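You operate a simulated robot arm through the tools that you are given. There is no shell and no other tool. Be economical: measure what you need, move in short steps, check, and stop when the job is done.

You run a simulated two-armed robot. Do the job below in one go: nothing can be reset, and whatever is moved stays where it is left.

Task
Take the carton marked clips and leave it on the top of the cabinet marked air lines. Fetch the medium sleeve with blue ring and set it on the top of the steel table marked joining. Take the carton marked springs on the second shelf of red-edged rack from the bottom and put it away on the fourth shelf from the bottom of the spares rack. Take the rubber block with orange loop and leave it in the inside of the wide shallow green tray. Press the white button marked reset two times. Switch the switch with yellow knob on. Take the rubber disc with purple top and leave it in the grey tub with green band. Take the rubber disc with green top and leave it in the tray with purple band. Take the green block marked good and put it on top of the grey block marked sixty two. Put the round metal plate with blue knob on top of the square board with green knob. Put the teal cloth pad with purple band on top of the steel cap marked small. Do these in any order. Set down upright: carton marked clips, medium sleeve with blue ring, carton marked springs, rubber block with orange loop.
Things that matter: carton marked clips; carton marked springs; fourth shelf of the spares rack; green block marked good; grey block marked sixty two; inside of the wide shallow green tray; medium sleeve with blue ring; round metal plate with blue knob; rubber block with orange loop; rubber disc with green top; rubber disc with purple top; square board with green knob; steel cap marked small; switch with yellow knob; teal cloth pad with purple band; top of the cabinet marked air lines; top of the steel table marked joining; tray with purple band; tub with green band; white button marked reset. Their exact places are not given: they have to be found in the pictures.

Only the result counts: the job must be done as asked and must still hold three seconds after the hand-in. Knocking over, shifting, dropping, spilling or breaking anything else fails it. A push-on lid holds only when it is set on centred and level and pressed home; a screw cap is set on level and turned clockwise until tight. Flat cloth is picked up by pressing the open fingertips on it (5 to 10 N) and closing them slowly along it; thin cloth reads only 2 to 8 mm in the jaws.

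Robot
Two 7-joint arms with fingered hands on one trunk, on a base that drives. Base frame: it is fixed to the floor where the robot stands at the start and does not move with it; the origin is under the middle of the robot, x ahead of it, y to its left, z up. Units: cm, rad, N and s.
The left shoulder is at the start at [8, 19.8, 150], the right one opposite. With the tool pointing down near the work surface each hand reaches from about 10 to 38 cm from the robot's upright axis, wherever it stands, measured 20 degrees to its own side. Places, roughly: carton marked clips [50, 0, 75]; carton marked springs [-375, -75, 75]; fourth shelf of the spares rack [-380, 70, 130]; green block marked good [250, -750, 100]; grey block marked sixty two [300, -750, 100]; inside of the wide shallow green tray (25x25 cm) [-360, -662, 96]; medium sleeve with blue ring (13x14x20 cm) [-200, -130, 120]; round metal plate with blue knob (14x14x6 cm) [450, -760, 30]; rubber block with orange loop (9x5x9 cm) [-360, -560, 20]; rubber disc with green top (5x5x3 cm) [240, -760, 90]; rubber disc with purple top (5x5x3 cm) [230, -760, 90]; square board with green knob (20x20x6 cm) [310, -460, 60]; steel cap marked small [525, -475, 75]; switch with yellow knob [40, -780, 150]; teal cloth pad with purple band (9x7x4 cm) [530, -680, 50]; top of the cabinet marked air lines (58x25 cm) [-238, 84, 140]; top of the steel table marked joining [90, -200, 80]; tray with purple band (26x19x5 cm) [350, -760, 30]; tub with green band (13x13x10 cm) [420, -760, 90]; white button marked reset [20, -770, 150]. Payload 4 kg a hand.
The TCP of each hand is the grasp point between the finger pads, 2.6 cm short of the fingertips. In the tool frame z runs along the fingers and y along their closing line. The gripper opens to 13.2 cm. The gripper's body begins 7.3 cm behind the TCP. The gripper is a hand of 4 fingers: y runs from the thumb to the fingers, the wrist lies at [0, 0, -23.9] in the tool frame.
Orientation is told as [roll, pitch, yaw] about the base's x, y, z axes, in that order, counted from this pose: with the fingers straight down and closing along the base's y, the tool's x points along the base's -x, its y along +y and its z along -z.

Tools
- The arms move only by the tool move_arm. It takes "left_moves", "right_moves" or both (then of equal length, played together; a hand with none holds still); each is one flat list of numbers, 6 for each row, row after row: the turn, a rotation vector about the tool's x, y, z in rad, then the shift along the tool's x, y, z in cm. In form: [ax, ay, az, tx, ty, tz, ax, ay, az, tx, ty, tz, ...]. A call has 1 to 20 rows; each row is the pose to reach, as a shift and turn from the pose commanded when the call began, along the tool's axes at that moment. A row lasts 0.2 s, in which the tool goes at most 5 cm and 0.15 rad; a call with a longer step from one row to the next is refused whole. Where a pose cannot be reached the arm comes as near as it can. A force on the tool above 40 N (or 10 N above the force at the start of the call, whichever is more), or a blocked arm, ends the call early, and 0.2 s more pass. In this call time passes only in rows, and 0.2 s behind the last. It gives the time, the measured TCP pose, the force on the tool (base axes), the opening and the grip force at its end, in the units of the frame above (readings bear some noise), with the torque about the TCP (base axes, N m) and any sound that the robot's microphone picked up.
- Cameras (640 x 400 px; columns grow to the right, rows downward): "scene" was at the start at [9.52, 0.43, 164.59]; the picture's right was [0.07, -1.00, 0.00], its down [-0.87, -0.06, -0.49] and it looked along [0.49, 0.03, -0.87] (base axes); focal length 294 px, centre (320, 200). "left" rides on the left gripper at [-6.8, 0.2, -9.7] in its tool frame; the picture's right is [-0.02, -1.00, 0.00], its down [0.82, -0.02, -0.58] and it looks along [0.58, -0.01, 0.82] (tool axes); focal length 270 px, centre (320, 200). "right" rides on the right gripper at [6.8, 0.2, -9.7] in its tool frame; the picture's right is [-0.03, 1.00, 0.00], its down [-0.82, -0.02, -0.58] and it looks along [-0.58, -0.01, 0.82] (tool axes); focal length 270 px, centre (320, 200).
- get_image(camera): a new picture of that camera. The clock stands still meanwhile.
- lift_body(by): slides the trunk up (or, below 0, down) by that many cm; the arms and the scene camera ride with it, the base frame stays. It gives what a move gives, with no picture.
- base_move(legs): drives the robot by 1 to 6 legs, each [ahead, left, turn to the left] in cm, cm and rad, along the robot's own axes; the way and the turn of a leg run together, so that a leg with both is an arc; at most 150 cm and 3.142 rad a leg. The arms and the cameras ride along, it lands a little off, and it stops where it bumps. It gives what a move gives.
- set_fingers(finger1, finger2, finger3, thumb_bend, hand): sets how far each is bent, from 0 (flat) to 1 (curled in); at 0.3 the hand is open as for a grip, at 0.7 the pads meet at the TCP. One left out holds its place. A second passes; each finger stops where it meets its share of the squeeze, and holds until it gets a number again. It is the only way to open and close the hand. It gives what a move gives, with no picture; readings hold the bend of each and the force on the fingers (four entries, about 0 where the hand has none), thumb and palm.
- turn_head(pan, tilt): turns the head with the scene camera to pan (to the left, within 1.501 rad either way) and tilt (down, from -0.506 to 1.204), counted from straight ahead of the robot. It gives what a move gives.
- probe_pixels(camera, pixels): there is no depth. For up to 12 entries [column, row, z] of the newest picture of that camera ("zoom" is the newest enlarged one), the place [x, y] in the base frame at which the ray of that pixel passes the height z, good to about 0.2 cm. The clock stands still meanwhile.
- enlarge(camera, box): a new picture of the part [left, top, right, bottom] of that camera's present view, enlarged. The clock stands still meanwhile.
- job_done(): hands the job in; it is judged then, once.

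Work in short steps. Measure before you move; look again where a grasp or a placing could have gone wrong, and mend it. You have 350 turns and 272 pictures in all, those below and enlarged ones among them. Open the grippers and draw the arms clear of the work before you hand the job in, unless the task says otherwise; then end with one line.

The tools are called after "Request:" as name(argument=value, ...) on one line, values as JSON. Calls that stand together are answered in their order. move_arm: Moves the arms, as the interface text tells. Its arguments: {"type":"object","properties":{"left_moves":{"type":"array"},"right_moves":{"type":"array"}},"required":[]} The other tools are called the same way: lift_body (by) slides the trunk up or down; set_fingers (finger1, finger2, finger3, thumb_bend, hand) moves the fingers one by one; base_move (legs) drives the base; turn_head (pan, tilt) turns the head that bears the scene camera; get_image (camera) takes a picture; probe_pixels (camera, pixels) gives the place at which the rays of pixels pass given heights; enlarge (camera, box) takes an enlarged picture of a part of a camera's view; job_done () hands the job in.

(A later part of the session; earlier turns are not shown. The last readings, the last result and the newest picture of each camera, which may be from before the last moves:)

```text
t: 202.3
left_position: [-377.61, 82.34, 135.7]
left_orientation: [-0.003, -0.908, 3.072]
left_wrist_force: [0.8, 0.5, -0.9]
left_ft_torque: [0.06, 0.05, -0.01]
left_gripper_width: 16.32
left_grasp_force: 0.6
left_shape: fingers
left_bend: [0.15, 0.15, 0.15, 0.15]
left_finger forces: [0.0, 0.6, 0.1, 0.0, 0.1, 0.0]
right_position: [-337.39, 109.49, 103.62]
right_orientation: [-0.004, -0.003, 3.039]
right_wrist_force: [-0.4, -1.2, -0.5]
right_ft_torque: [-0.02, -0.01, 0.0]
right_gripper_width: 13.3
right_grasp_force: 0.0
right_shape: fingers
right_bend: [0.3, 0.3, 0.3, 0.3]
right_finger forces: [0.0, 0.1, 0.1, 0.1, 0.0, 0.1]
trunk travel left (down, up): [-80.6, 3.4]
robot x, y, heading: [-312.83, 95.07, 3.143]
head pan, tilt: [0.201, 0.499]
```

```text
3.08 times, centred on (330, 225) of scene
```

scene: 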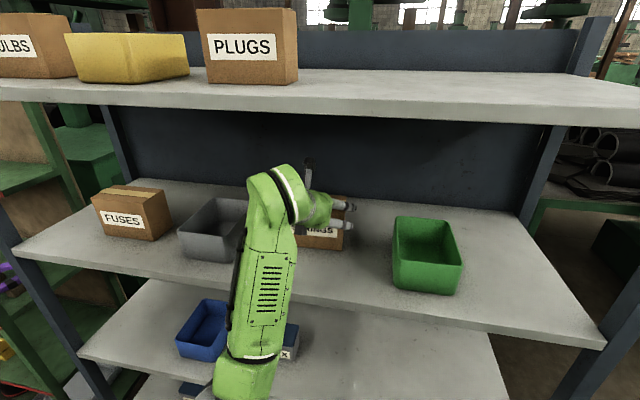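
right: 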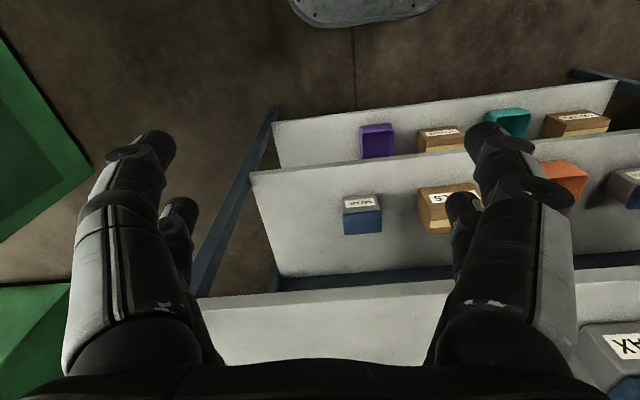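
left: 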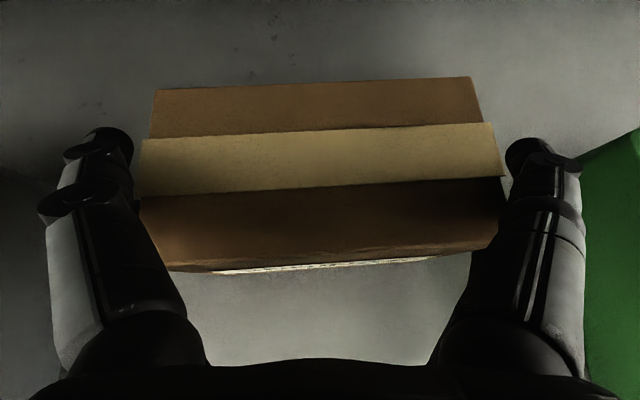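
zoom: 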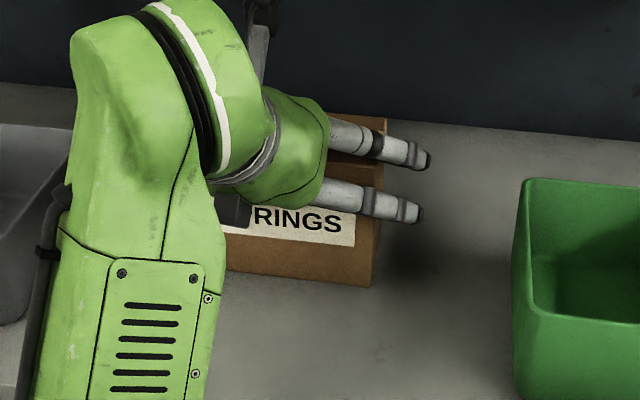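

Released and upright. I center the hand a bit and withdraw back along the tool axis.

Request:
move_arm(left_moves=[0, 0, 0, 0, -0.6, -0.5, 0, 0, 0, 0, -0.6, -4, 0, 0, 0, 0, -0.6, -8, 0, 0, 0, 0, -0.6, -12])

Request:
get_image(camera="left")

```text
t: 203.3
left_position: [-367.9, 82.28, 143.05]
left_orientation: [-0.006, -0.91, 3.071]
left_wrist_force: [0.0, -0.2, -0.2]
left_ft_torque: [-0.02, -0.02, -0.01]
left_gripper_width: 16.35
left_grasp_force: 0.0
left_shape: fingers
left_bend: [0.15, 0.15, 0.15, 0.15]
left_finger forces: [0.0, 0.1, 0.1, 0.0, 0.0, 0.0]
right_position: [-337.41, 109.46, 103.68]
right_orientation: [-0.005, -0.005, 3.037]
right_wrist_force: [-0.9, -0.5, -0.4]
right_ft_torque: [0.01, -0.02, 0.01]
right_gripper_width: 13.29
right_grasp_force: 0.1
right_shape: fingers
right_bend: [0.3, 0.3, 0.3, 0.3]
right_finger forces: [0.1, 0.0, 0.0, 0.1, 0.0, 0.0]
trunk travel left (down, up): [-80.6, 3.4]
robot x, y, heading: [-313.22, 95.21, 3.142]
head pan, tilt: [0.201, 0.499]
```

```text
194 pictures are left
```

left: 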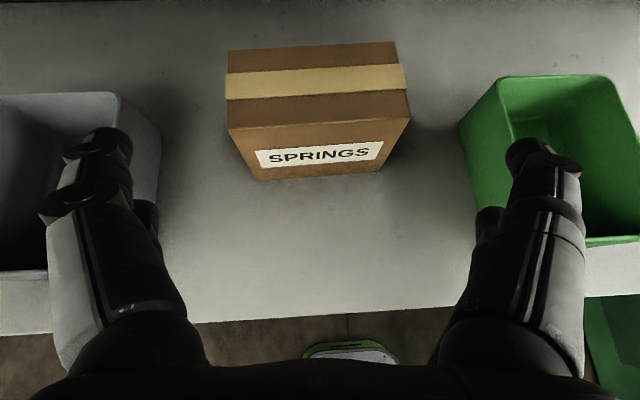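

Springs carton is well placed. I back out and fold the left arm to its ready pose.

Request:
base_move(legs=[[-22, 0, 0]])

Request:
move_arm(left_moves=[0, 0.076, 0, 3.78, 0, 0.3, 0, 0.152, 0, 7.55, 0, 0.6, 0, 0.228, 0, 11.3, 0, 0.9, 0, 0.304, 0, 15.1, 0, 1.2, 0, 0.38, 0, 18.9, 0, 1.5, 0, 0.456, 0, 22.6, 0, 1.8, 0, 0.532, 0, 26.4, 0, 2.1, 0, 0.608, 0, 30.2, 0, 2.4, 0, 0.684, 0, 34, 0, 2.7, 0, 0.76, 0, 37.7, 0, 3, 0, 0.836, 0, 41.5, 0, 3.3, 0, 0.91, 0, 45.3, 0, 3.6])

```text
t: 205.0
left_position: [-346.72, 82.23, 142.94]
left_orientation: [-0.005, -0.904, 3.071]
left_wrist_force: [0.3, -0.5, -0.6]
left_ft_torque: [0.0, 0.0, 0.03]
left_gripper_width: 16.36
left_grasp_force: 0.0
left_shape: fingers
left_bend: [0.15, 0.15, 0.15, 0.15]
left_finger forces: [0.0, 0.0, 0.0, 0.0, 0.0, 0.0]
right_position: [-315.95, 109.49, 103.52]
right_orientation: [-0.006, 0.0, 3.039]
right_wrist_force: [-0.1, -0.2, -1.5]
right_ft_torque: [-0.01, -0.04, 0.01]
right_gripper_width: 13.31
right_grasp_force: 0.1
right_shape: fingers
right_bend: [0.3, 0.3, 0.3, 0.3]
right_finger forces: [0.0, 0.0, 0.0, 0.0, 0.0, 0.1]
trunk travel left (down, up): [-80.6, 3.4]
robot x, y, heading: [-291.12, 95.21, -3.139]
head pan, tilt: [0.201, 0.499]
```

```text
t: 207.6
left_position: [-321.2, 80.49, 105.06]
left_orientation: [-0.003, 0.001, 3.068]
left_wrist_force: [0.6, -0.1, -0.1]
left_ft_torque: [0.01, 0.0, 0.01]
left_gripper_width: 16.32
left_grasp_force: 0.1
left_shape: fingers
left_bend: [0.15, 0.15, 0.15, 0.15]
left_finger forces: [0.1, 0.0, 0.2, 0.1, 0.0, 0.0]
left hand out of reach, approached as far as the arm can: row 2, 3, 4, 5, 6, 7, 8, 9
right_position: [-315.61, 109.47, 103.6]
right_orientation: [-0.004, -0.004, 3.041]
right_wrist_force: [0.9, 0.2, -0.1]
right_ft_torque: [-0.02, 0.02, 0.0]
right_gripper_width: 13.28
right_grasp_force: 0.0
right_shape: fingers
right_bend: [0.3, 0.3, 0.3, 0.3]
right_finger forces: [0.0, 0.0, 0.1, 0.0, 0.0, 0.0]
trunk travel left (down, up): [-80.6, 3.4]
robot x, y, heading: [-291.37, 95.29, -3.141]
head pan, tilt: [0.201, 0.499]
```

Request:
base_move(legs=[[0, 131, 0], [-90, 0, 0]])

Request:
turn_head(pan=1.4, tilt=0.4)

Request:
get_image(camera="scene")

```text
t: 218.5
left_position: [-230.36, -50.24, 105.03]
left_orientation: [-0.002, 0.002, 3.065]
left_wrist_force: [-0.2, -1.0, 0.5]
left_ft_torque: [0.0, -0.01, -0.02]
left_gripper_width: 16.35
left_grasp_force: 0.0
left_shape: fingers
left_bend: [0.15, 0.15, 0.15, 0.15]
left_finger forces: [0.0, 0.0, 0.1, 0.0, 0.0, 0.1]
right_position: [-224.63, -21.36, 103.46]
right_orientation: [-0.006, -0.004, 3.038]
right_wrist_force: [0.6, -0.1, 0.4]
right_ft_torque: [0.0, 0.01, 0.02]
right_gripper_width: 13.31
right_grasp_force: 0.1
right_shape: fingers
right_bend: [0.3, 0.3, 0.3, 0.3]
right_finger forces: [0.1, 0.0, 0.0, 0.0, 0.0, 0.0]
trunk travel left (down, up): [-80.6, 3.4]
robot x, y, heading: [-199.58, -36.13, 3.137]
head pan, tilt: [0.201, 0.499]
```

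```text
t: 219.9
left_position: [-230.22, -50.31, 105.14]
left_orientation: [-0.002, 0.002, 3.066]
left_wrist_force: [-0.1, -0.9, 0.5]
left_ft_torque: [-0.02, -0.01, -0.01]
left_gripper_width: 16.33
left_grasp_force: 0.1
left_shape: fingers
left_bend: [0.15, 0.15, 0.15, 0.15]
left_finger forces: [0.0, 0.0, 0.0, 0.0, 0.0, 0.0]
right_position: [-224.53, -21.31, 103.58]
right_orientation: [-0.006, -0.003, 3.036]
right_wrist_force: [0.4, -0.5, -1.0]
right_ft_torque: [0.01, 0.01, -0.02]
right_gripper_width: 13.3
right_grasp_force: 0.0
right_shape: fingers
right_bend: [0.3, 0.3, 0.3, 0.3]
right_finger forces: [0.1, 0.0, 0.0, 0.0, 0.0, 0.1]
trunk travel left (down, up): [-80.6, 3.4]
robot x, y, heading: [-200.4, -35.82, 3.133]
head pan, tilt: [1.4, 0.4]
```

```text
193 pictures are left
```

scene: 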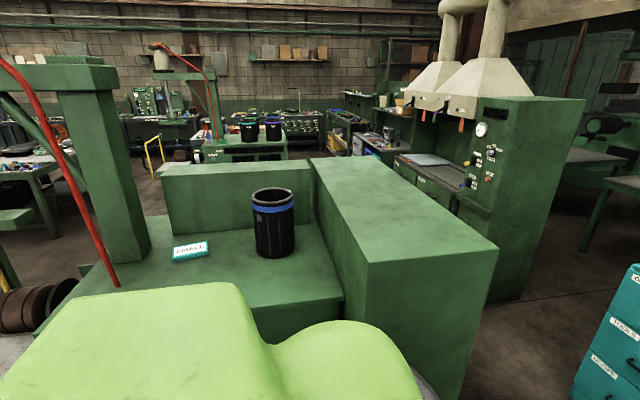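

Request:
enlarge(camera="scene", box=[160, 160, 380, 320])

Request:
probe_pixels(camera="scene", pixels=[[274, 258, 110], [257, 250, 110], [295, 250, 110], [251, 197, 130], [294, 197, 130], [273, 212, 130], [273, 187, 130], [342, 300, 110], [312, 222, 110], [370, 262, 140], [498, 245, 140], [310, 160, 140]])

```text
2.50 times, centred on (270, 240) of scene
```

zoom: 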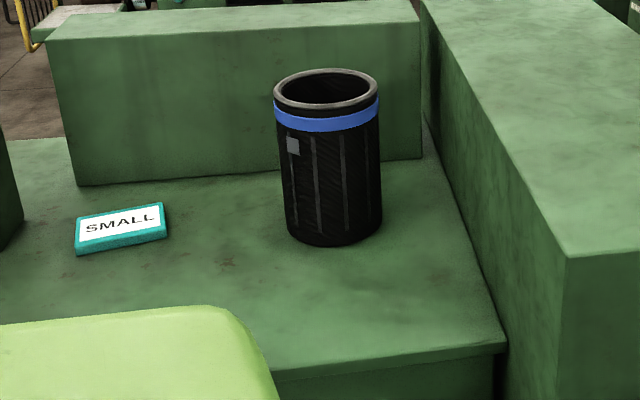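

```text
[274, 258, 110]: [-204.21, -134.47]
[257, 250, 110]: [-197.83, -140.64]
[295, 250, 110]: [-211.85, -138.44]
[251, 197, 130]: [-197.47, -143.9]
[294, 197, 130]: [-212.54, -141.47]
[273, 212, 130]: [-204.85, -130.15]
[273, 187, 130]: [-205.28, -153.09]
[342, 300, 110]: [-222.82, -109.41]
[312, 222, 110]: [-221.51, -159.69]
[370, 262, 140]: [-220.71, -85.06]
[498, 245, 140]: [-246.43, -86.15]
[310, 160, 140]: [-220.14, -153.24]
```

Sleeve stands near (-204.5,-136) on the machine top (z≈113). I turn to face it and pose the left hand horizontally, as it did for the springs carton.

Request:
base_move(legs=[[0, 0, 1.575], [0, -17, 0]])

Request:
lift_body(by=-18)

Request:
move_arm(left_moves=[0, -0.11, 0, -2.7, 0, -3.3, 0, -0.22, 0, -5.4, 0, -6.6, 0, -0.33, 0, -8.1, 0, -9.9, 0, -0.44, 0, -10.8, 0, -13.2, 0, -0.55, 0, -13.5, 0, -16.5, 0, -0.66, 0, -16.2, 0, -19.8, 0, -0.77, 0, -18.9, 0, -23.1, 0, -0.88, 0, -21.6, 0, -26.4, 0, -0.99, 0, -24.3, 0, -29.7, 0, -1.1, 0, -27, 0, -33, 0, -1.2, 0, -29.7, 0, -36.3, 0, -1.3, 0, -32, 0, -40])

Request:
get_image(camera="left")

Request:
turn_head(pan=0.1, tilt=0.5)

Request:
get_image(camera="scene")

```text
t: 225.3
left_position: [-201.86, -65.83, 105.03]
left_orientation: [-0.005, 0.0, -1.631]
left_wrist_force: [0.2, 0.4, 0.0]
left_ft_torque: [0.01, 0.01, 0.04]
left_gripper_width: 16.34
left_grasp_force: 0.1
left_shape: fingers
left_bend: [0.15, 0.15, 0.15, 0.15]
left_finger forces: [0.1, 0.0, 0.1, 0.1, 0.0, 0.0]
right_position: [-230.95, -60.5, 103.62]
right_orientation: [-0.01, -0.004, -1.658]
right_wrist_force: [0.7, -0.3, 0.2]
right_ft_torque: [0.0, 0.04, 0.01]
right_gripper_width: 13.28
right_grasp_force: 0.0
right_shape: fingers
right_bend: [0.3, 0.3, 0.3, 0.3]
right_finger forces: [0.0, 0.0, 0.0, 0.1, 0.0, 0.0]
trunk travel left (down, up): [-80.6, 3.4]
robot x, y, heading: [-217.53, -36.09, -1.555]
head pan, tilt: [1.4, 0.4]
```

```text
t: 227.3
left_position: [-202.25, -65.83, 87.23]
left_orientation: [-0.001, 0.001, -1.629]
left_wrist_force: [-0.2, 0.2, -0.2]
left_ft_torque: [0.04, -0.04, 0.0]
left_gripper_width: 16.37
left_grasp_force: 0.0
left_shape: fingers
left_bend: [0.15, 0.15, 0.15, 0.15]
left_finger forces: [0.1, 0.0, 0.0, 0.0, 0.0, 0.0]
right_position: [-231.26, -60.7, 85.6]
right_orientation: [-0.004, -0.004, -1.655]
right_wrist_force: [0.6, 0.2, 1.1]
right_ft_torque: [-0.03, 0.0, -0.02]
right_gripper_width: 13.3
right_grasp_force: 0.2
right_shape: fingers
right_bend: [0.3, 0.3, 0.3, 0.3]
right_finger forces: [0.0, 0.0, 0.0, 0.1, 0.1, 0.0]
trunk travel left (down, up): [-62.6, 21.4]
robot x, y, heading: [-217.05, -35.53, -1.557]
head pan, tilt: [1.4, 0.4]
```

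```text
t: 229.9
left_position: [-203.95, -97.66, 127.16]
left_orientation: [-0.009, -1.3, -1.622]
left_wrist_force: [0.0, 0.1, 0.3]
left_ft_torque: [-0.05, 0.0, 0.0]
left_gripper_width: 16.34
left_grasp_force: 0.1
left_shape: fingers
left_bend: [0.15, 0.15, 0.15, 0.15]
left_finger forces: [0.1, 0.0, 0.0, 0.0, 0.1, 0.0]
right_position: [-231.25, -60.66, 85.43]
right_orientation: [-0.004, -0.004, -1.658]
right_wrist_force: [0.4, 0.0, -0.3]
right_ft_torque: [0.01, 0.0, -0.02]
right_gripper_width: 13.3
right_grasp_force: 0.0
right_shape: fingers
right_bend: [0.3, 0.3, 0.3, 0.3]
right_finger forces: [0.0, 0.0, 0.1, 0.0, 0.0, 0.0]
trunk travel left (down, up): [-62.6, 21.4]
robot x, y, heading: [-217.22, -35.89, -1.561]
head pan, tilt: [1.4, 0.4]
```

```text
191 pictures are left
```

left: 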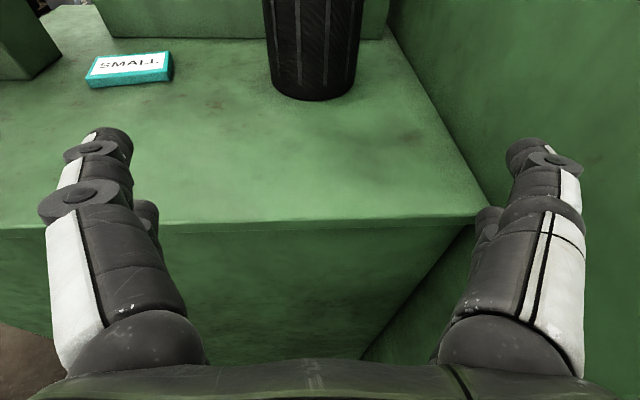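

```text
t: 231.3
left_position: [-204.0, -97.68, 127.19]
left_orientation: [-0.01, -1.298, -1.621]
left_wrist_force: [-0.5, 1.1, 0.8]
left_ft_torque: [0.0, 0.04, -0.01]
left_gripper_width: 16.37
left_grasp_force: 0.1
left_shape: fingers
left_bend: [0.15, 0.15, 0.15, 0.15]
left_finger forces: [0.0, 0.0, 0.1, 0.0, 0.0, 0.0]
right_position: [-231.28, -60.53, 85.46]
right_orientation: [-0.007, -0.003, -1.659]
right_wrist_force: [1.3, 0.0, -0.8]
right_ft_torque: [0.01, 0.02, -0.01]
right_gripper_width: 13.32
right_grasp_force: 0.0
right_shape: fingers
right_bend: [0.3, 0.3, 0.3, 0.3]
right_finger forces: [0.0, 0.0, 0.0, 0.0, 0.1, 0.1]
trunk travel left (down, up): [-62.6, 21.4]
robot x, y, heading: [-217.26, -35.72, -1.554]
head pan, tilt: [0.099, 0.499]
```

```text
190 pictures are left
```

scene: 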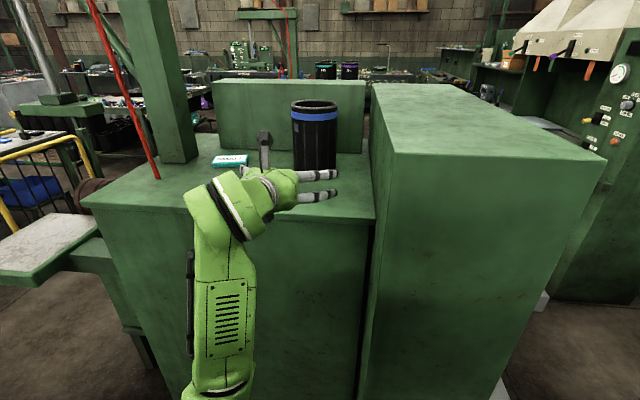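

Request:
probe_pixels(camera="left", pixels=[[300, 223, 113], [300, 223, 110], [313, 100, 113], [313, 100, 110], [313, 100, 107], [269, 72, 110], [361, 72, 110], [489, 210, 110], [400, 25, 110]])

Request:
probe_pixels(camera="scene", pixels=[[374, 220, 113], [374, 220, 110], [374, 220, 107], [313, 170, 110], [290, 105, 130], [338, 105, 130], [314, 113, 130], [314, 113, 128], [314, 100, 130]])

```text
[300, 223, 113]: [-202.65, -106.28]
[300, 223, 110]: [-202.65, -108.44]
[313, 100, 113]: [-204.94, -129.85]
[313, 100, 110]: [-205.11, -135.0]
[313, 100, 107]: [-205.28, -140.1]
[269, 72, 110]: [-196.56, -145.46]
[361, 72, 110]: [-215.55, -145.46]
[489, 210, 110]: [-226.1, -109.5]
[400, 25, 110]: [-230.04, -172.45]
```

```text
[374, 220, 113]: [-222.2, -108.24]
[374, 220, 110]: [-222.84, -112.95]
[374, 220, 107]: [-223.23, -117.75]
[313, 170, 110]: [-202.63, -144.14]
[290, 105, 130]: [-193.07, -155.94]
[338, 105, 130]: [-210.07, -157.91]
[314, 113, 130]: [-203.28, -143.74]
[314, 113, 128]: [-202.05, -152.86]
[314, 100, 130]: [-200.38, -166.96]
```

Request:
base_move(legs=[[20, 0, -0.017]])

Request:
get_image(camera="left")

```text
t: 232.9
left_position: [-204.88, -117.5, 127.26]
left_orientation: [-0.009, -1.302, -1.638]
left_wrist_force: [-0.2, 0.6, 0.5]
left_ft_torque: [-0.02, 0.0, 0.01]
left_gripper_width: 16.36
left_grasp_force: 0.0
left_shape: fingers
left_bend: [0.15, 0.15, 0.15, 0.15]
left_finger forces: [0.0, 0.0, 0.1, 0.0, 0.1, 0.1]
right_position: [-231.67, -80.11, 85.62]
right_orientation: [-0.004, -0.007, -1.676]
right_wrist_force: [-0.2, -0.7, 0.2]
right_ft_torque: [-0.01, 0.0, -0.02]
right_gripper_width: 13.28
right_grasp_force: 0.2
right_shape: fingers
right_bend: [0.3, 0.3, 0.3, 0.3]
right_finger forces: [0.0, 0.0, 0.1, 0.0, 0.1, 0.0]
trunk travel left (down, up): [-62.6, 21.4]
robot x, y, heading: [-217.18, -56.0, -1.575]
head pan, tilt: [0.099, 0.499]
```

```text
189 pictures are left
```

left: 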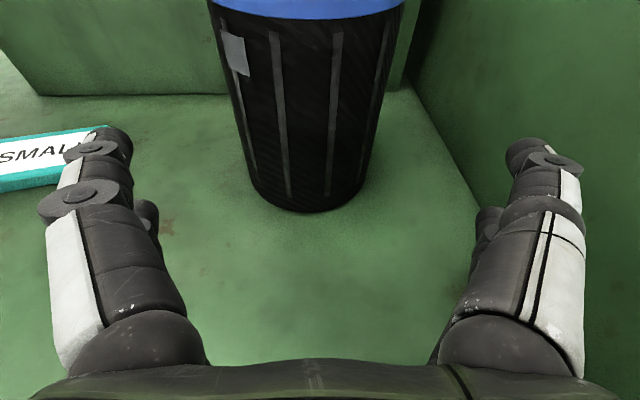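

Request:
probe_pixels(camera="left", pixels=[[311, 212, 115], [311, 212, 113], [255, 185, 115], [366, 180, 115], [208, 5, 132], [405, 3, 132]])

```text
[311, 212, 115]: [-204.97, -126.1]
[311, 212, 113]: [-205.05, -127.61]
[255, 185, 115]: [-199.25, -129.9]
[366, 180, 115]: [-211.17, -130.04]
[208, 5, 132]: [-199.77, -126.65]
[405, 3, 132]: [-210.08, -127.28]
```

Request:
move_arm(left_moves=[0, 0, 0, -1.04, 0.8, 3.8, 0, 0, 0, -2.08, 0.8, 7.6, 0, 0, 0, -3.1, 0.8, 11.3, 0, 0, 0, -4.17, 0.8, 15.1])

Request:
get_image(camera="left")

```text
t: 233.9
left_position: [-205.22, -133.18, 127.54]
left_orientation: [-0.006, -1.308, -1.636]
left_wrist_force: [3.8, 7.0, 6.6]
left_ft_torque: [0.07, -0.13, 0.1]
left_gripper_width: 16.84
left_grasp_force: 4.7
left_shape: fingers
left_bend: [0.15, 0.15, 0.15, 0.15]
left_finger forces: [5.5, 0.5, 0.0, 0.0, 2.9, 0.0]
right_position: [-231.57, -79.95, 85.65]
right_orientation: [-0.005, -0.008, -1.674]
right_wrist_force: [-0.2, -0.1, -0.8]
right_ft_torque: [-0.03, 0.01, 0.0]
right_gripper_width: 13.33
right_grasp_force: 0.1
right_shape: fingers
right_bend: [0.3, 0.3, 0.3, 0.3]
right_finger forces: [0.0, 0.0, 0.0, 0.1, 0.0, 0.0]
trunk travel left (down, up): [-62.6, 21.4]
robot x, y, heading: [-217.52, -55.83, -1.572]
head pan, tilt: [0.099, 0.499]
```

```text
188 pictures are left
```

left: 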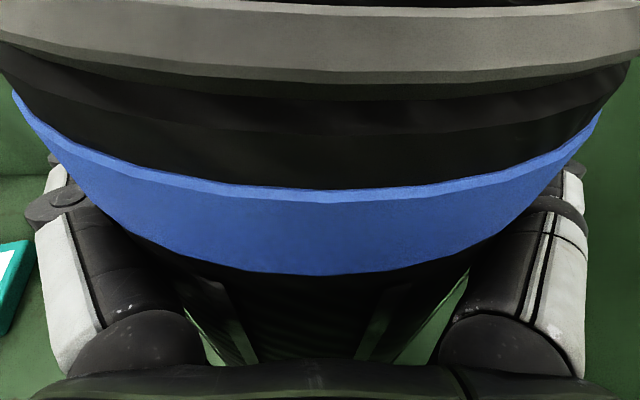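

Fingers are around the sleeve with light contact. I close.

Request:
set_fingers(hand="left", finger1=0.5, finger2=0.5, finger3=0.5, thumb_bend=0.5)

Request:
lift_body(by=1.5)

Request:
get_image(camera="scene")

```text
t: 234.9
left_position: [-205.73, -133.01, 127.41]
left_orientation: [-0.004, -1.304, -1.645]
left_wrist_force: [-8.0, 7.4, 11.9]
left_ft_torque: [-0.2, 0.83, -0.41]
left_gripper_width: 13.74
left_grasp_force: 32.6
left_shape: fingers
left_bend: [0.47, 0.45, 0.42, 0.42]
left_finger forces: [16.4, 12.4, 10.4, 0.0, 27.5, 0.0]
right_position: [-231.76, -79.99, 85.61]
right_orientation: [-0.003, -0.008, -1.675]
right_wrist_force: [-0.1, -0.5, -0.6]
right_ft_torque: [0.0, -0.02, 0.01]
right_gripper_width: 13.27
right_grasp_force: 0.0
right_shape: fingers
right_bend: [0.3, 0.3, 0.3, 0.3]
right_finger forces: [0.1, 0.0, 0.0, 0.0, 0.1, 0.0]
trunk travel left (down, up): [-62.6, 21.4]
robot x, y, heading: [-217.14, -55.89, -1.57]
head pan, tilt: [0.099, 0.499]
```

```text
t: 235.6
left_position: [-205.02, -133.82, 128.06]
left_orientation: [-0.008, -1.291, -1.634]
left_wrist_force: [-0.3, -0.6, -6.8]
left_ft_torque: [0.01, 0.06, 0.02]
left_gripper_width: 13.66
left_grasp_force: 33.1
left_shape: fingers
left_bend: [0.47, 0.45, 0.42, 0.42]
left_finger forces: [17.7, 16.3, 8.7, 0.1, 23.9, 0.1]
right_position: [-231.21, -80.43, 86.96]
right_orientation: [-0.007, -0.002, -1.673]
right_wrist_force: [0.6, 0.0, -0.1]
right_ft_torque: [0.01, 0.02, 0.01]
right_gripper_width: 13.32
right_grasp_force: 0.1
right_shape: fingers
right_bend: [0.3, 0.3, 0.3, 0.3]
right_finger forces: [0.0, 0.0, 0.0, 0.0, 0.1, 0.1]
trunk travel left (down, up): [-64.1, 19.9]
robot x, y, heading: [-217.13, -55.95, -1.574]
head pan, tilt: [0.099, 0.499]
```

```text
187 pictures are left
```

scene: 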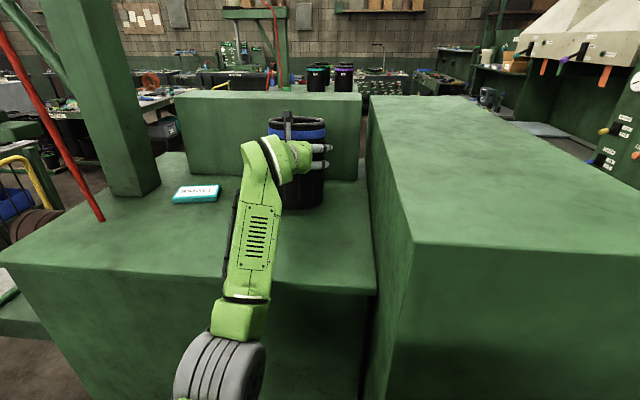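

Sleeve lifted (≈6.8 N). I tighten, lift 6 more and back away.

Request:
set_fingers(hand="left", finger1=0.6, finger2=0.6, finger3=0.6, thumb_bend=0.6)

Request:
lift_body(by=6)

Request:
base_move(legs=[[-30, 0, 0]])

Request:
get_image(camera="scene")

```text
t: 236.6
left_position: [-205.29, -133.55, 128.36]
left_orientation: [-0.01, -1.298, -1.637]
left_wrist_force: [0.0, -0.3, -8.3]
left_ft_torque: [0.02, 0.1, 0.0]
left_gripper_width: 13.45
left_grasp_force: 43.4
left_shape: fingers
left_bend: [0.53, 0.51, 0.43, 0.47]
left_finger forces: [32.3, 12.2, 10.3, 0.1, 31.4, 0.0]
right_position: [-231.49, -80.39, 87.1]
right_orientation: [-0.006, -0.004, -1.675]
right_wrist_force: [-0.8, -0.3, 0.6]
right_ft_torque: [0.01, -0.02, 0.03]
right_gripper_width: 13.3
right_grasp_force: 0.1
right_shape: fingers
right_bend: [0.3, 0.3, 0.3, 0.3]
right_finger forces: [0.1, 0.1, 0.1, 0.0, 0.0, 0.0]
trunk travel left (down, up): [-64.1, 19.9]
robot x, y, heading: [-216.88, -55.87, -1.572]
head pan, tilt: [0.099, 0.499]
```

```text
t: 237.6
left_position: [-205.4, -133.68, 134.28]
left_orientation: [-0.011, -1.298, -1.637]
left_wrist_force: [-0.3, 0.4, -7.0]
left_ft_torque: [-0.01, 0.08, -0.02]
left_gripper_width: 13.47
left_grasp_force: 43.6
left_shape: fingers
left_bend: [0.53, 0.51, 0.43, 0.47]
left_finger forces: [32.3, 12.2, 10.5, 0.1, 31.5, 0.0]
right_position: [-231.56, -80.39, 93.01]
right_orientation: [-0.004, -0.001, -1.674]
right_wrist_force: [1.3, 0.1, -0.1]
right_ft_torque: [0.01, 0.0, -0.01]
right_gripper_width: 13.28
right_grasp_force: 0.1
right_shape: fingers
right_bend: [0.3, 0.3, 0.3, 0.3]
right_finger forces: [0.1, 0.0, 0.0, 0.1, 0.0, 0.0]
trunk travel left (down, up): [-70.1, 13.9]
robot x, y, heading: [-217.2, -56.04, -1.571]
head pan, tilt: [0.099, 0.499]
```

```text
t: 239.6
left_position: [-205.2, -104.23, 134.19]
left_orientation: [-0.01, -1.295, -1.636]
left_wrist_force: [0.2, -0.2, -7.2]
left_ft_torque: [-0.01, 0.08, 0.01]
left_gripper_width: 13.43
left_grasp_force: 43.6
left_shape: fingers
left_bend: [0.53, 0.51, 0.43, 0.47]
left_finger forces: [32.4, 12.3, 10.5, 0.1, 31.5, 0.1]
right_position: [-231.45, -50.87, 93.09]
right_orientation: [-0.005, 0.002, -1.675]
right_wrist_force: [-0.1, 0.1, 0.0]
right_ft_torque: [-0.01, 0.02, 0.0]
right_gripper_width: 13.28
right_grasp_force: 0.1
right_shape: fingers
right_bend: [0.3, 0.3, 0.3, 0.3]
right_finger forces: [0.1, 0.0, 0.0, 0.0, 0.1, 0.0]
trunk travel left (down, up): [-70.1, 13.9]
robot x, y, heading: [-217.19, -26.33, -1.57]
head pan, tilt: [0.099, 0.499]
```

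```text
186 pictures are left
```

scene: 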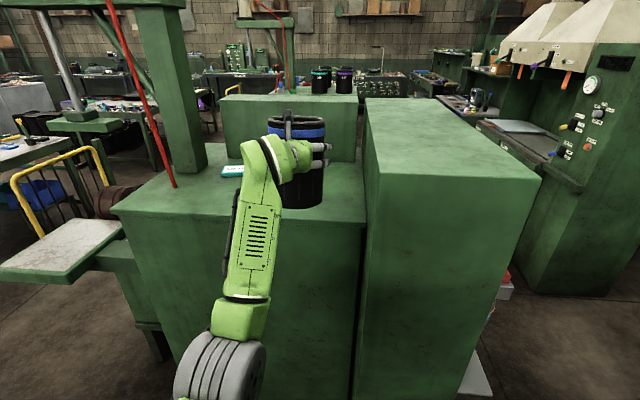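

Request:
move_arm(left_moves=[0, 0, 0, 1.3, 0, -4.5, 0, 0, 0, 2.5, 0, -9, 0, 0, 0, 3.75, 0, -13.5, 0, 0, 0, 5, 0, -18, 0, 0, 0, 6.2, 0, -22.5, 0, 0, 0, 7.5, 0, -27])

Request:
turn_head(pan=1.3, tilt=0.3)

Request:
get_image(camera="scene")

```text
t: 241.0
left_position: [-203.04, -75.71, 134.64]
left_orientation: [-0.011, -1.302, -1.636]
left_wrist_force: [0.4, 0.4, -6.4]
left_ft_torque: [0.03, 0.05, -0.01]
left_gripper_width: 13.44
left_grasp_force: 43.1
left_shape: fingers
left_bend: [0.53, 0.52, 0.43, 0.47]
left_finger forces: [31.9, 12.0, 10.5, 0.0, 31.0, 0.0]
right_position: [-231.37, -50.53, 93.07]
right_orientation: [-0.005, -0.005, -1.675]
right_wrist_force: [0.0, 0.3, 0.1]
right_ft_torque: [0.0, 0.0, 0.0]
right_gripper_width: 13.34
right_grasp_force: 0.0
right_shape: fingers
right_bend: [0.3, 0.3, 0.3, 0.3]
right_finger forces: [0.0, 0.0, 0.0, 0.0, 0.0, 0.0]
trunk travel left (down, up): [-70.1, 13.9]
robot x, y, heading: [-217.35, -26.88, -1.57]
head pan, tilt: [0.099, 0.499]
```

```text
t: 242.4
left_position: [-203.11, -75.99, 134.4]
left_orientation: [-0.011, -1.298, -1.635]
left_wrist_force: [0.4, -0.6, -7.3]
left_ft_torque: [0.02, 0.09, -0.02]
left_gripper_width: 13.4
left_grasp_force: 42.8
left_shape: fingers
left_bend: [0.53, 0.52, 0.43, 0.47]
left_finger forces: [31.8, 12.0, 10.4, 0.0, 31.1, 0.0]
right_position: [-231.39, -50.76, 93.05]
right_orientation: [-0.005, -0.004, -1.674]
right_wrist_force: [0.4, -0.5, -0.1]
right_ft_torque: [0.02, -0.04, -0.03]
right_gripper_width: 13.31
right_grasp_force: 0.0
right_shape: fingers
right_bend: [0.3, 0.3, 0.3, 0.3]
right_finger forces: [0.0, 0.1, 0.0, 0.1, 0.1, 0.0]
trunk travel left (down, up): [-70.1, 13.9]
robot x, y, heading: [-216.88, -26.11, -1.569]
head pan, tilt: [1.3, 0.3]
```

```text
185 pictures are left
```

scene: 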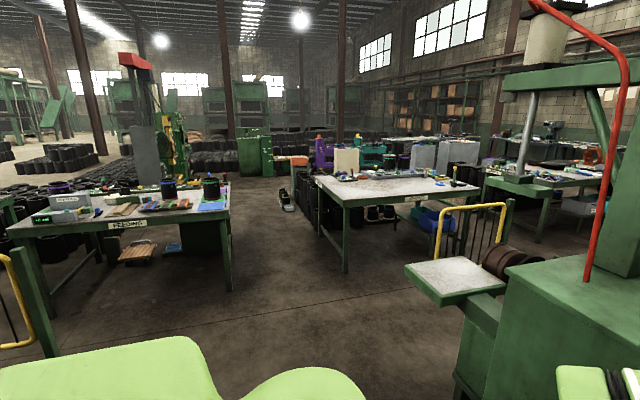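

Request:
base_move(legs=[[8, 0, 0], [0, 0, 1.57], [0, -3, 0], [140, 0, 0]])

Request:
turn_head(pan=-0.6, tilt=0.45)

Request:
get_image(camera="scene")

```text
t: 254.3
left_position: [-26.4, -24.61, 134.38]
left_orientation: [-0.01, -1.298, -0.074]
left_wrist_force: [0.0, 1.1, -7.8]
left_ft_torque: [-0.09, 0.01, -0.03]
left_gripper_width: 13.37
left_grasp_force: 41.6
left_shape: fingers
left_bend: [0.53, 0.52, 0.43, 0.48]
left_finger forces: [30.3, 11.9, 10.1, 0.0, 30.0, 0.0]
right_position: [-51.88, -52.58, 93.09]
right_orientation: [-0.004, -0.003, -0.112]
right_wrist_force: [0.1, -0.7, 0.6]
right_ft_torque: [0.0, 0.01, 0.01]
right_gripper_width: 13.29
right_grasp_force: 0.0
right_shape: fingers
right_bend: [0.3, 0.3, 0.3, 0.3]
right_finger forces: [0.1, 0.0, 0.0, 0.1, 0.0, 0.0]
trunk travel left (down, up): [-70.1, 13.9]
robot x, y, heading: [-75.94, -38.28, -0.009]
head pan, tilt: [1.3, 0.3]
```

```text
t: 256.2
left_position: [-26.38, -24.61, 134.43]
left_orientation: [-0.012, -1.297, -0.075]
left_wrist_force: [0.2, -0.1, -7.2]
left_ft_torque: [-0.08, 0.02, 0.01]
left_gripper_width: 13.4
left_grasp_force: 41.3
left_shape: fingers
left_bend: [0.53, 0.52, 0.43, 0.48]
left_finger forces: [30.3, 12.0, 10.2, 0.0, 30.1, 0.0]
right_position: [-51.93, -52.62, 93.12]
right_orientation: [-0.005, -0.004, -0.111]
right_wrist_force: [-0.3, -0.2, -0.3]
right_ft_torque: [-0.01, 0.01, 0.01]
right_gripper_width: 13.29
right_grasp_force: 0.1
right_shape: fingers
right_bend: [0.3, 0.3, 0.3, 0.3]
right_finger forces: [0.1, 0.1, 0.0, 0.0, 0.0, 0.1]
trunk travel left (down, up): [-70.1, 13.9]
robot x, y, heading: [-76.3, -38.3, -0.008]
head pan, tilt: [-0.6, 0.45]
```

```text
184 pictures are left
```

scene: 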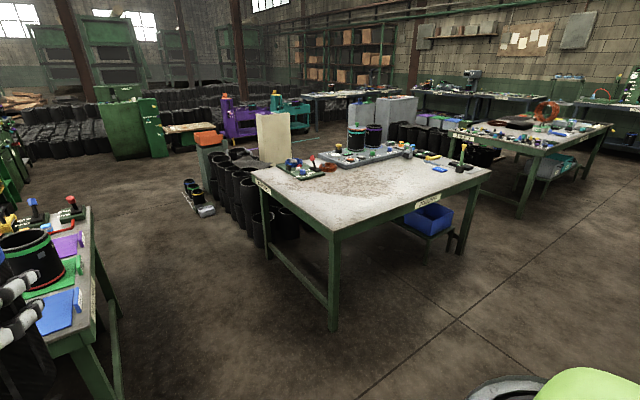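

Request:
enlarge(camera="scene", box=[230, 100, 510, 270])

Request:
probe_pixels(camera="scene", pixels=[[332, 234, 80], [251, 176, 80], [491, 172, 80], [332, 330, 0], [362, 185, 80], [300, 178, 80], [445, 170, 80], [268, 258, 0]])

```text
2.29 times, centred on (370, 185) of scene
```

zoom: 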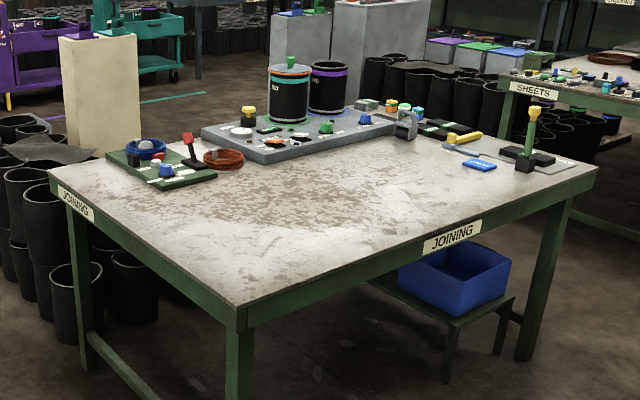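

```text
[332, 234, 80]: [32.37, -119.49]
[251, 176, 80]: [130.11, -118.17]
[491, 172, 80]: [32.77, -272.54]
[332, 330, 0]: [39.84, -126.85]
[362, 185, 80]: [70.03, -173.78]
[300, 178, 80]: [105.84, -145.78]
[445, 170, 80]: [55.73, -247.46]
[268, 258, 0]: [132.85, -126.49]
```

Request:
turn_head(pan=-1.45, tilt=0.5)

Request:
get_image(camera="scene")

Request:
probe_pixels(camera="scene", pixels=[[320, 300, 0], [400, 300, 0], [500, 250, 0], [450, 220, 90]])

```text
t: 257.4
left_position: [-26.26, -24.65, 134.44]
left_orientation: [-0.012, -1.298, -0.074]
left_wrist_force: [0.2, 0.1, -6.2]
left_ft_torque: [-0.07, 0.04, 0.02]
left_gripper_width: 13.37
left_grasp_force: 41.5
left_shape: fingers
left_bend: [0.53, 0.52, 0.43, 0.48]
left_finger forces: [30.3, 12.0, 10.2, 0.0, 30.1, 0.0]
right_position: [-51.96, -52.58, 93.05]
right_orientation: [-0.005, -0.002, -0.112]
right_wrist_force: [-0.2, 0.9, -0.6]
right_ft_torque: [-0.01, 0.01, 0.01]
right_gripper_width: 13.33
right_grasp_force: 0.1
right_shape: fingers
right_bend: [0.3, 0.3, 0.3, 0.3]
right_finger forces: [0.1, 0.0, 0.0, 0.0, 0.0, 0.0]
trunk travel left (down, up): [-70.1, 13.9]
robot x, y, heading: [-76.45, -38.08, -0.009]
head pan, tilt: [-1.45, 0.499]
```

```text
182 pictures are left
```

scene: 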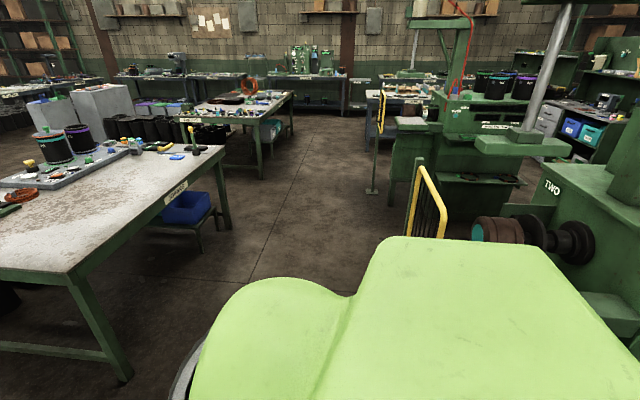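

```text
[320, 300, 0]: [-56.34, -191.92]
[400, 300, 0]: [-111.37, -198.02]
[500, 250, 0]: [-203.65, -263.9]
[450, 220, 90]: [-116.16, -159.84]
```

Request:
base_move(legs=[[34, 0, 0], [0, -136, 0]])

Request:
turn_head(pan=0.1, tilt=0.6)

Request:
get_image(camera="scene")

```text
t: 266.0
left_position: [6.09, -161.64, 134.32]
left_orientation: [-0.013, -1.295, -0.071]
left_wrist_force: [0.1, 0.5, -7.0]
left_ft_torque: [-0.07, 0.01, -0.01]
left_gripper_width: 13.41
left_grasp_force: 41.7
left_shape: fingers
left_bend: [0.53, 0.52, 0.43, 0.48]
left_finger forces: [30.3, 11.9, 10.1, 0.0, 30.0, 0.0]
right_position: [-19.49, -189.74, 93.09]
right_orientation: [-0.004, -0.004, -0.115]
right_wrist_force: [-0.2, 0.5, 0.3]
right_ft_torque: [-0.01, 0.02, 0.03]
right_gripper_width: 13.34
right_grasp_force: 0.1
right_shape: fingers
right_bend: [0.3, 0.3, 0.3, 0.3]
right_finger forces: [0.1, 0.0, 0.0, 0.0, 0.0, 0.1]
trunk travel left (down, up): [-70.1, 13.9]
robot x, y, heading: [-43.99, -175.33, -0.006]
head pan, tilt: [-1.45, 0.499]
```

```text
t: 267.7
left_position: [6.02, -161.7, 134.28]
left_orientation: [-0.01, -1.296, -0.074]
left_wrist_force: [0.0, 0.6, -6.6]
left_ft_torque: [-0.08, 0.03, 0.02]
left_gripper_width: 13.38
left_grasp_force: 41.6
left_shape: fingers
left_bend: [0.53, 0.52, 0.43, 0.48]
left_finger forces: [30.2, 11.9, 10.2, 0.0, 29.9, 0.0]
right_position: [-19.66, -189.67, 93.02]
right_orientation: [-0.005, -0.003, -0.113]
right_wrist_force: [0.6, -0.2, -0.7]
right_ft_torque: [0.0, 0.01, -0.02]
right_gripper_width: 13.3
right_grasp_force: 0.1
right_shape: fingers
right_bend: [0.3, 0.3, 0.3, 0.3]
right_finger forces: [0.0, 0.0, 0.0, 0.0, 0.0, 0.0]
trunk travel left (down, up): [-70.1, 13.9]
robot x, y, heading: [-43.81, -175.52, -0.01]
head pan, tilt: [0.099, 0.6]
```

```text
181 pictures are left
```

scene: 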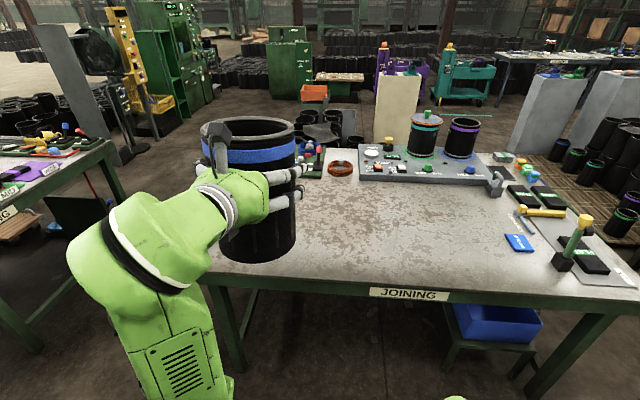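

Sleeve is secure. I drive ahead 40 so the sleeve is over the table's near side, then lower the trunk.

Request:
base_move(legs=[[40, 0, 0]])

Request:
lift_body(by=-32)

Request:
get_image(camera="scene")

```text
t: 270.1
left_position: [45.57, -161.89, 134.51]
left_orientation: [-0.011, -1.298, -0.072]
left_wrist_force: [-0.5, -0.2, -7.7]
left_ft_torque: [-0.09, -0.01, 0.04]
left_gripper_width: 13.38
left_grasp_force: 41.2
left_shape: fingers
left_bend: [0.53, 0.52, 0.43, 0.48]
left_finger forces: [30.2, 11.9, 10.2, 0.0, 29.9, 0.0]
right_position: [20.08, -190.17, 93.17]
right_orientation: [-0.006, -0.003, -0.109]
right_wrist_force: [-0.8, 1.0, -0.4]
right_ft_torque: [0.01, 0.0, 0.03]
right_gripper_width: 13.3
right_grasp_force: 0.1
right_shape: fingers
right_bend: [0.3, 0.3, 0.3, 0.3]
right_finger forces: [0.1, 0.0, 0.0, 0.1, 0.0, 0.1]
trunk travel left (down, up): [-70.1, 13.9]
robot x, y, heading: [-4.21, -175.8, -0.01]
head pan, tilt: [0.099, 0.6]
```

```text
t: 273.3
left_position: [45.67, -161.97, 102.41]
left_orientation: [-0.011, -1.299, -0.073]
left_wrist_force: [-0.1, 0.9, -6.9]
left_ft_torque: [-0.06, 0.03, -0.04]
left_gripper_width: 13.38
left_grasp_force: 41.2
left_shape: fingers
left_bend: [0.53, 0.52, 0.43, 0.48]
left_finger forces: [30.3, 11.8, 10.2, 0.0, 30.0, 0.0]
right_position: [20.11, -190.14, 61.01]
right_orientation: [-0.007, -0.004, -0.11]
right_wrist_force: [-0.2, -0.3, -0.5]
right_ft_torque: [-0.02, 0.02, -0.02]
right_gripper_width: 13.28
right_grasp_force: 0.0
right_shape: fingers
right_bend: [0.3, 0.3, 0.3, 0.3]
right_finger forces: [0.1, 0.0, 0.0, 0.0, 0.0, 0.0]
trunk travel left (down, up): [-38.1, 45.9]
robot x, y, heading: [-4.52, -175.49, -0.007]
head pan, tilt: [0.099, 0.6]
```

```text
180 pictures are left
```

scene: 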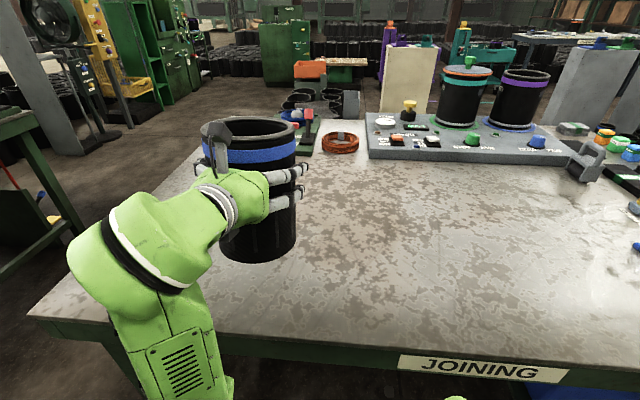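

Request:
lift_body(by=-7)

Request:
get_image(camera="scene")

Request:
lift_body(by=-0.7)

Request:
lift_body(by=-0.7)

```text
t: 274.4
left_position: [45.6, -162.01, 95.43]
left_orientation: [-0.012, -1.297, -0.071]
left_wrist_force: [0.0, 0.0, -7.1]
left_ft_torque: [-0.11, 0.03, -0.01]
left_gripper_width: 13.36
left_grasp_force: 40.9
left_shape: fingers
left_bend: [0.53, 0.52, 0.43, 0.48]
left_finger forces: [30.3, 11.9, 10.2, 0.1, 30.0, 0.0]
right_position: [20.09, -190.1, 54.17]
right_orientation: [-0.006, -0.005, -0.109]
right_wrist_force: [-0.1, 0.1, -0.5]
right_ft_torque: [-0.03, 0.0, 0.01]
right_gripper_width: 13.3
right_grasp_force: 0.0
right_shape: fingers
right_bend: [0.3, 0.3, 0.3, 0.3]
right_finger forces: [0.1, 0.1, 0.0, 0.0, 0.1, 0.0]
trunk travel left (down, up): [-31.1, 52.9]
robot x, y, heading: [-3.95, -175.57, -0.008]
head pan, tilt: [0.099, 0.6]
```

```text
179 pictures are left
```

scene: 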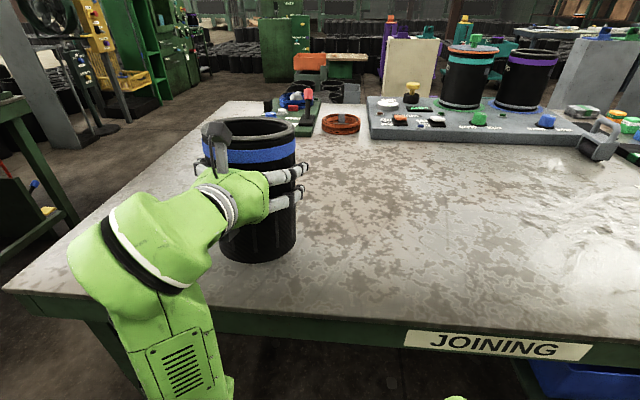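

```text
t: 275.0
left_position: [45.68, -162.03, 94.79]
left_orientation: [-0.011, -1.297, -0.072]
left_wrist_force: [-0.1, 0.2, -6.9]
left_ft_torque: [-0.08, 0.03, 0.02]
left_gripper_width: 13.37
left_grasp_force: 40.6
left_shape: fingers
left_bend: [0.53, 0.52, 0.43, 0.48]
left_finger forces: [30.2, 11.9, 10.2, 0.0, 30.0, 0.0]
right_position: [20.26, -190.06, 53.35]
right_orientation: [-0.006, -0.003, -0.11]
right_wrist_force: [0.5, -0.2, -0.5]
right_ft_torque: [-0.02, 0.0, 0.0]
right_gripper_width: 13.3
right_grasp_force: 0.1
right_shape: fingers
right_bend: [0.3, 0.3, 0.3, 0.3]
right_finger forces: [0.1, 0.1, 0.0, 0.0, 0.0, 0.0]
trunk travel left (down, up): [-30.4, 53.6]
robot x, y, heading: [-4.27, -175.55, -0.009]
head pan, tilt: [0.099, 0.6]
```

```text
t: 275.5
left_position: [45.67, -162.06, 93.99]
left_orientation: [-0.011, -1.296, -0.072]
left_wrist_force: [-0.6, 0.4, -7.0]
left_ft_torque: [-0.08, -0.01, 0.04]
left_gripper_width: 13.38
left_grasp_force: 41.3
left_shape: fingers
left_bend: [0.53, 0.52, 0.43, 0.48]
left_finger forces: [30.1, 11.9, 10.2, 0.1, 30.0, 0.0]
right_position: [20.22, -190.1, 52.58]
right_orientation: [-0.005, -0.003, -0.11]
right_wrist_force: [0.0, -0.3, -0.6]
right_ft_torque: [0.01, -0.02, -0.02]
right_gripper_width: 13.3
right_grasp_force: 0.1
right_shape: fingers
right_bend: [0.3, 0.3, 0.3, 0.3]
right_finger forces: [0.0, 0.0, 0.0, 0.0, 0.0, 0.1]
trunk travel left (down, up): [-29.7, 54.3]
robot x, y, heading: [-3.94, -175.87, -0.005]
head pan, tilt: [0.099, 0.6]
```

Request:
lift_body(by=-0.8)

Request:
lift_body(by=-0.8)

Request:
lift_body(by=-0.8)

```text
t: 276.1
left_position: [45.62, -161.98, 93.18]
left_orientation: [-0.011, -1.297, -0.073]
left_wrist_force: [-0.1, 0.4, -6.3]
left_ft_torque: [-0.1, 0.03, 0.01]
left_gripper_width: 13.39
left_grasp_force: 41.3
left_shape: fingers
left_bend: [0.53, 0.52, 0.43, 0.48]
left_finger forces: [30.2, 12.0, 10.1, 0.0, 29.9, 0.0]
right_position: [20.26, -190.02, 51.85]
right_orientation: [-0.004, -0.003, -0.111]
right_wrist_force: [-0.6, 1.0, -0.1]
right_ft_torque: [0.0, -0.01, -0.01]
right_gripper_width: 13.27
right_grasp_force: 0.1
right_shape: fingers
right_bend: [0.3, 0.3, 0.3, 0.3]
right_finger forces: [0.0, 0.0, 0.0, 0.0, 0.1, 0.0]
trunk travel left (down, up): [-28.9, 55.1]
robot x, y, heading: [-4.32, -175.6, -0.005]
head pan, tilt: [0.099, 0.6]
```

```text
t: 276.7
left_position: [45.51, -161.93, 92.76]
left_orientation: [-0.008, -1.305, -0.071]
left_wrist_force: [-3.4, 0.9, 6.4]
left_ft_torque: [-0.17, -0.23, -0.03]
left_gripper_width: 13.36
left_grasp_force: 42.5
left_shape: fingers
left_bend: [0.53, 0.52, 0.43, 0.48]
left_finger forces: [33.1, 11.2, 10.8, 0.0, 30.5, 0.0]
right_position: [20.03, -190.15, 51.09]
right_orientation: [-0.005, -0.006, -0.111]
right_wrist_force: [-0.8, -0.2, 0.1]
right_ft_torque: [-0.03, 0.01, -0.03]
right_gripper_width: 13.29
right_grasp_force: 0.1
right_shape: fingers
right_bend: [0.3, 0.3, 0.3, 0.3]
right_finger forces: [0.0, 0.0, 0.0, 0.0, 0.0, 0.0]
trunk travel left (down, up): [-28.1, 55.9]
robot x, y, heading: [-4.36, -176.14, -0.011]
head pan, tilt: [0.099, 0.6]
```

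```text
t: 277.2
left_position: [44.93, -161.91, 92.27]
left_orientation: [-0.007, -1.314, -0.073]
left_wrist_force: [-13.5, 3.8, 31.7]
left_ft_torque: [-0.27, -0.59, -0.04]
left_gripper_width: 13.39
left_grasp_force: 45.3
left_shape: fingers
left_bend: [0.53, 0.52, 0.43, 0.48]
left_finger forces: [39.2, 10.4, 11.3, 0.0, 30.2, 0.0]
right_position: [19.86, -190.2, 50.49]
right_orientation: [-0.003, -0.008, -0.109]
right_wrist_force: [0.5, -0.4, -0.2]
right_ft_torque: [0.02, 0.02, -0.01]
right_gripper_width: 13.33
right_grasp_force: 0.0
right_shape: fingers
right_bend: [0.3, 0.3, 0.3, 0.3]
right_finger forces: [0.1, 0.1, 0.0, 0.0, 0.1, 0.0]
trunk travel left (down, up): [-27.3, 56.7]
robot x, y, heading: [-4.25, -175.56, -0.011]
head pan, tilt: [0.099, 0.6]
```

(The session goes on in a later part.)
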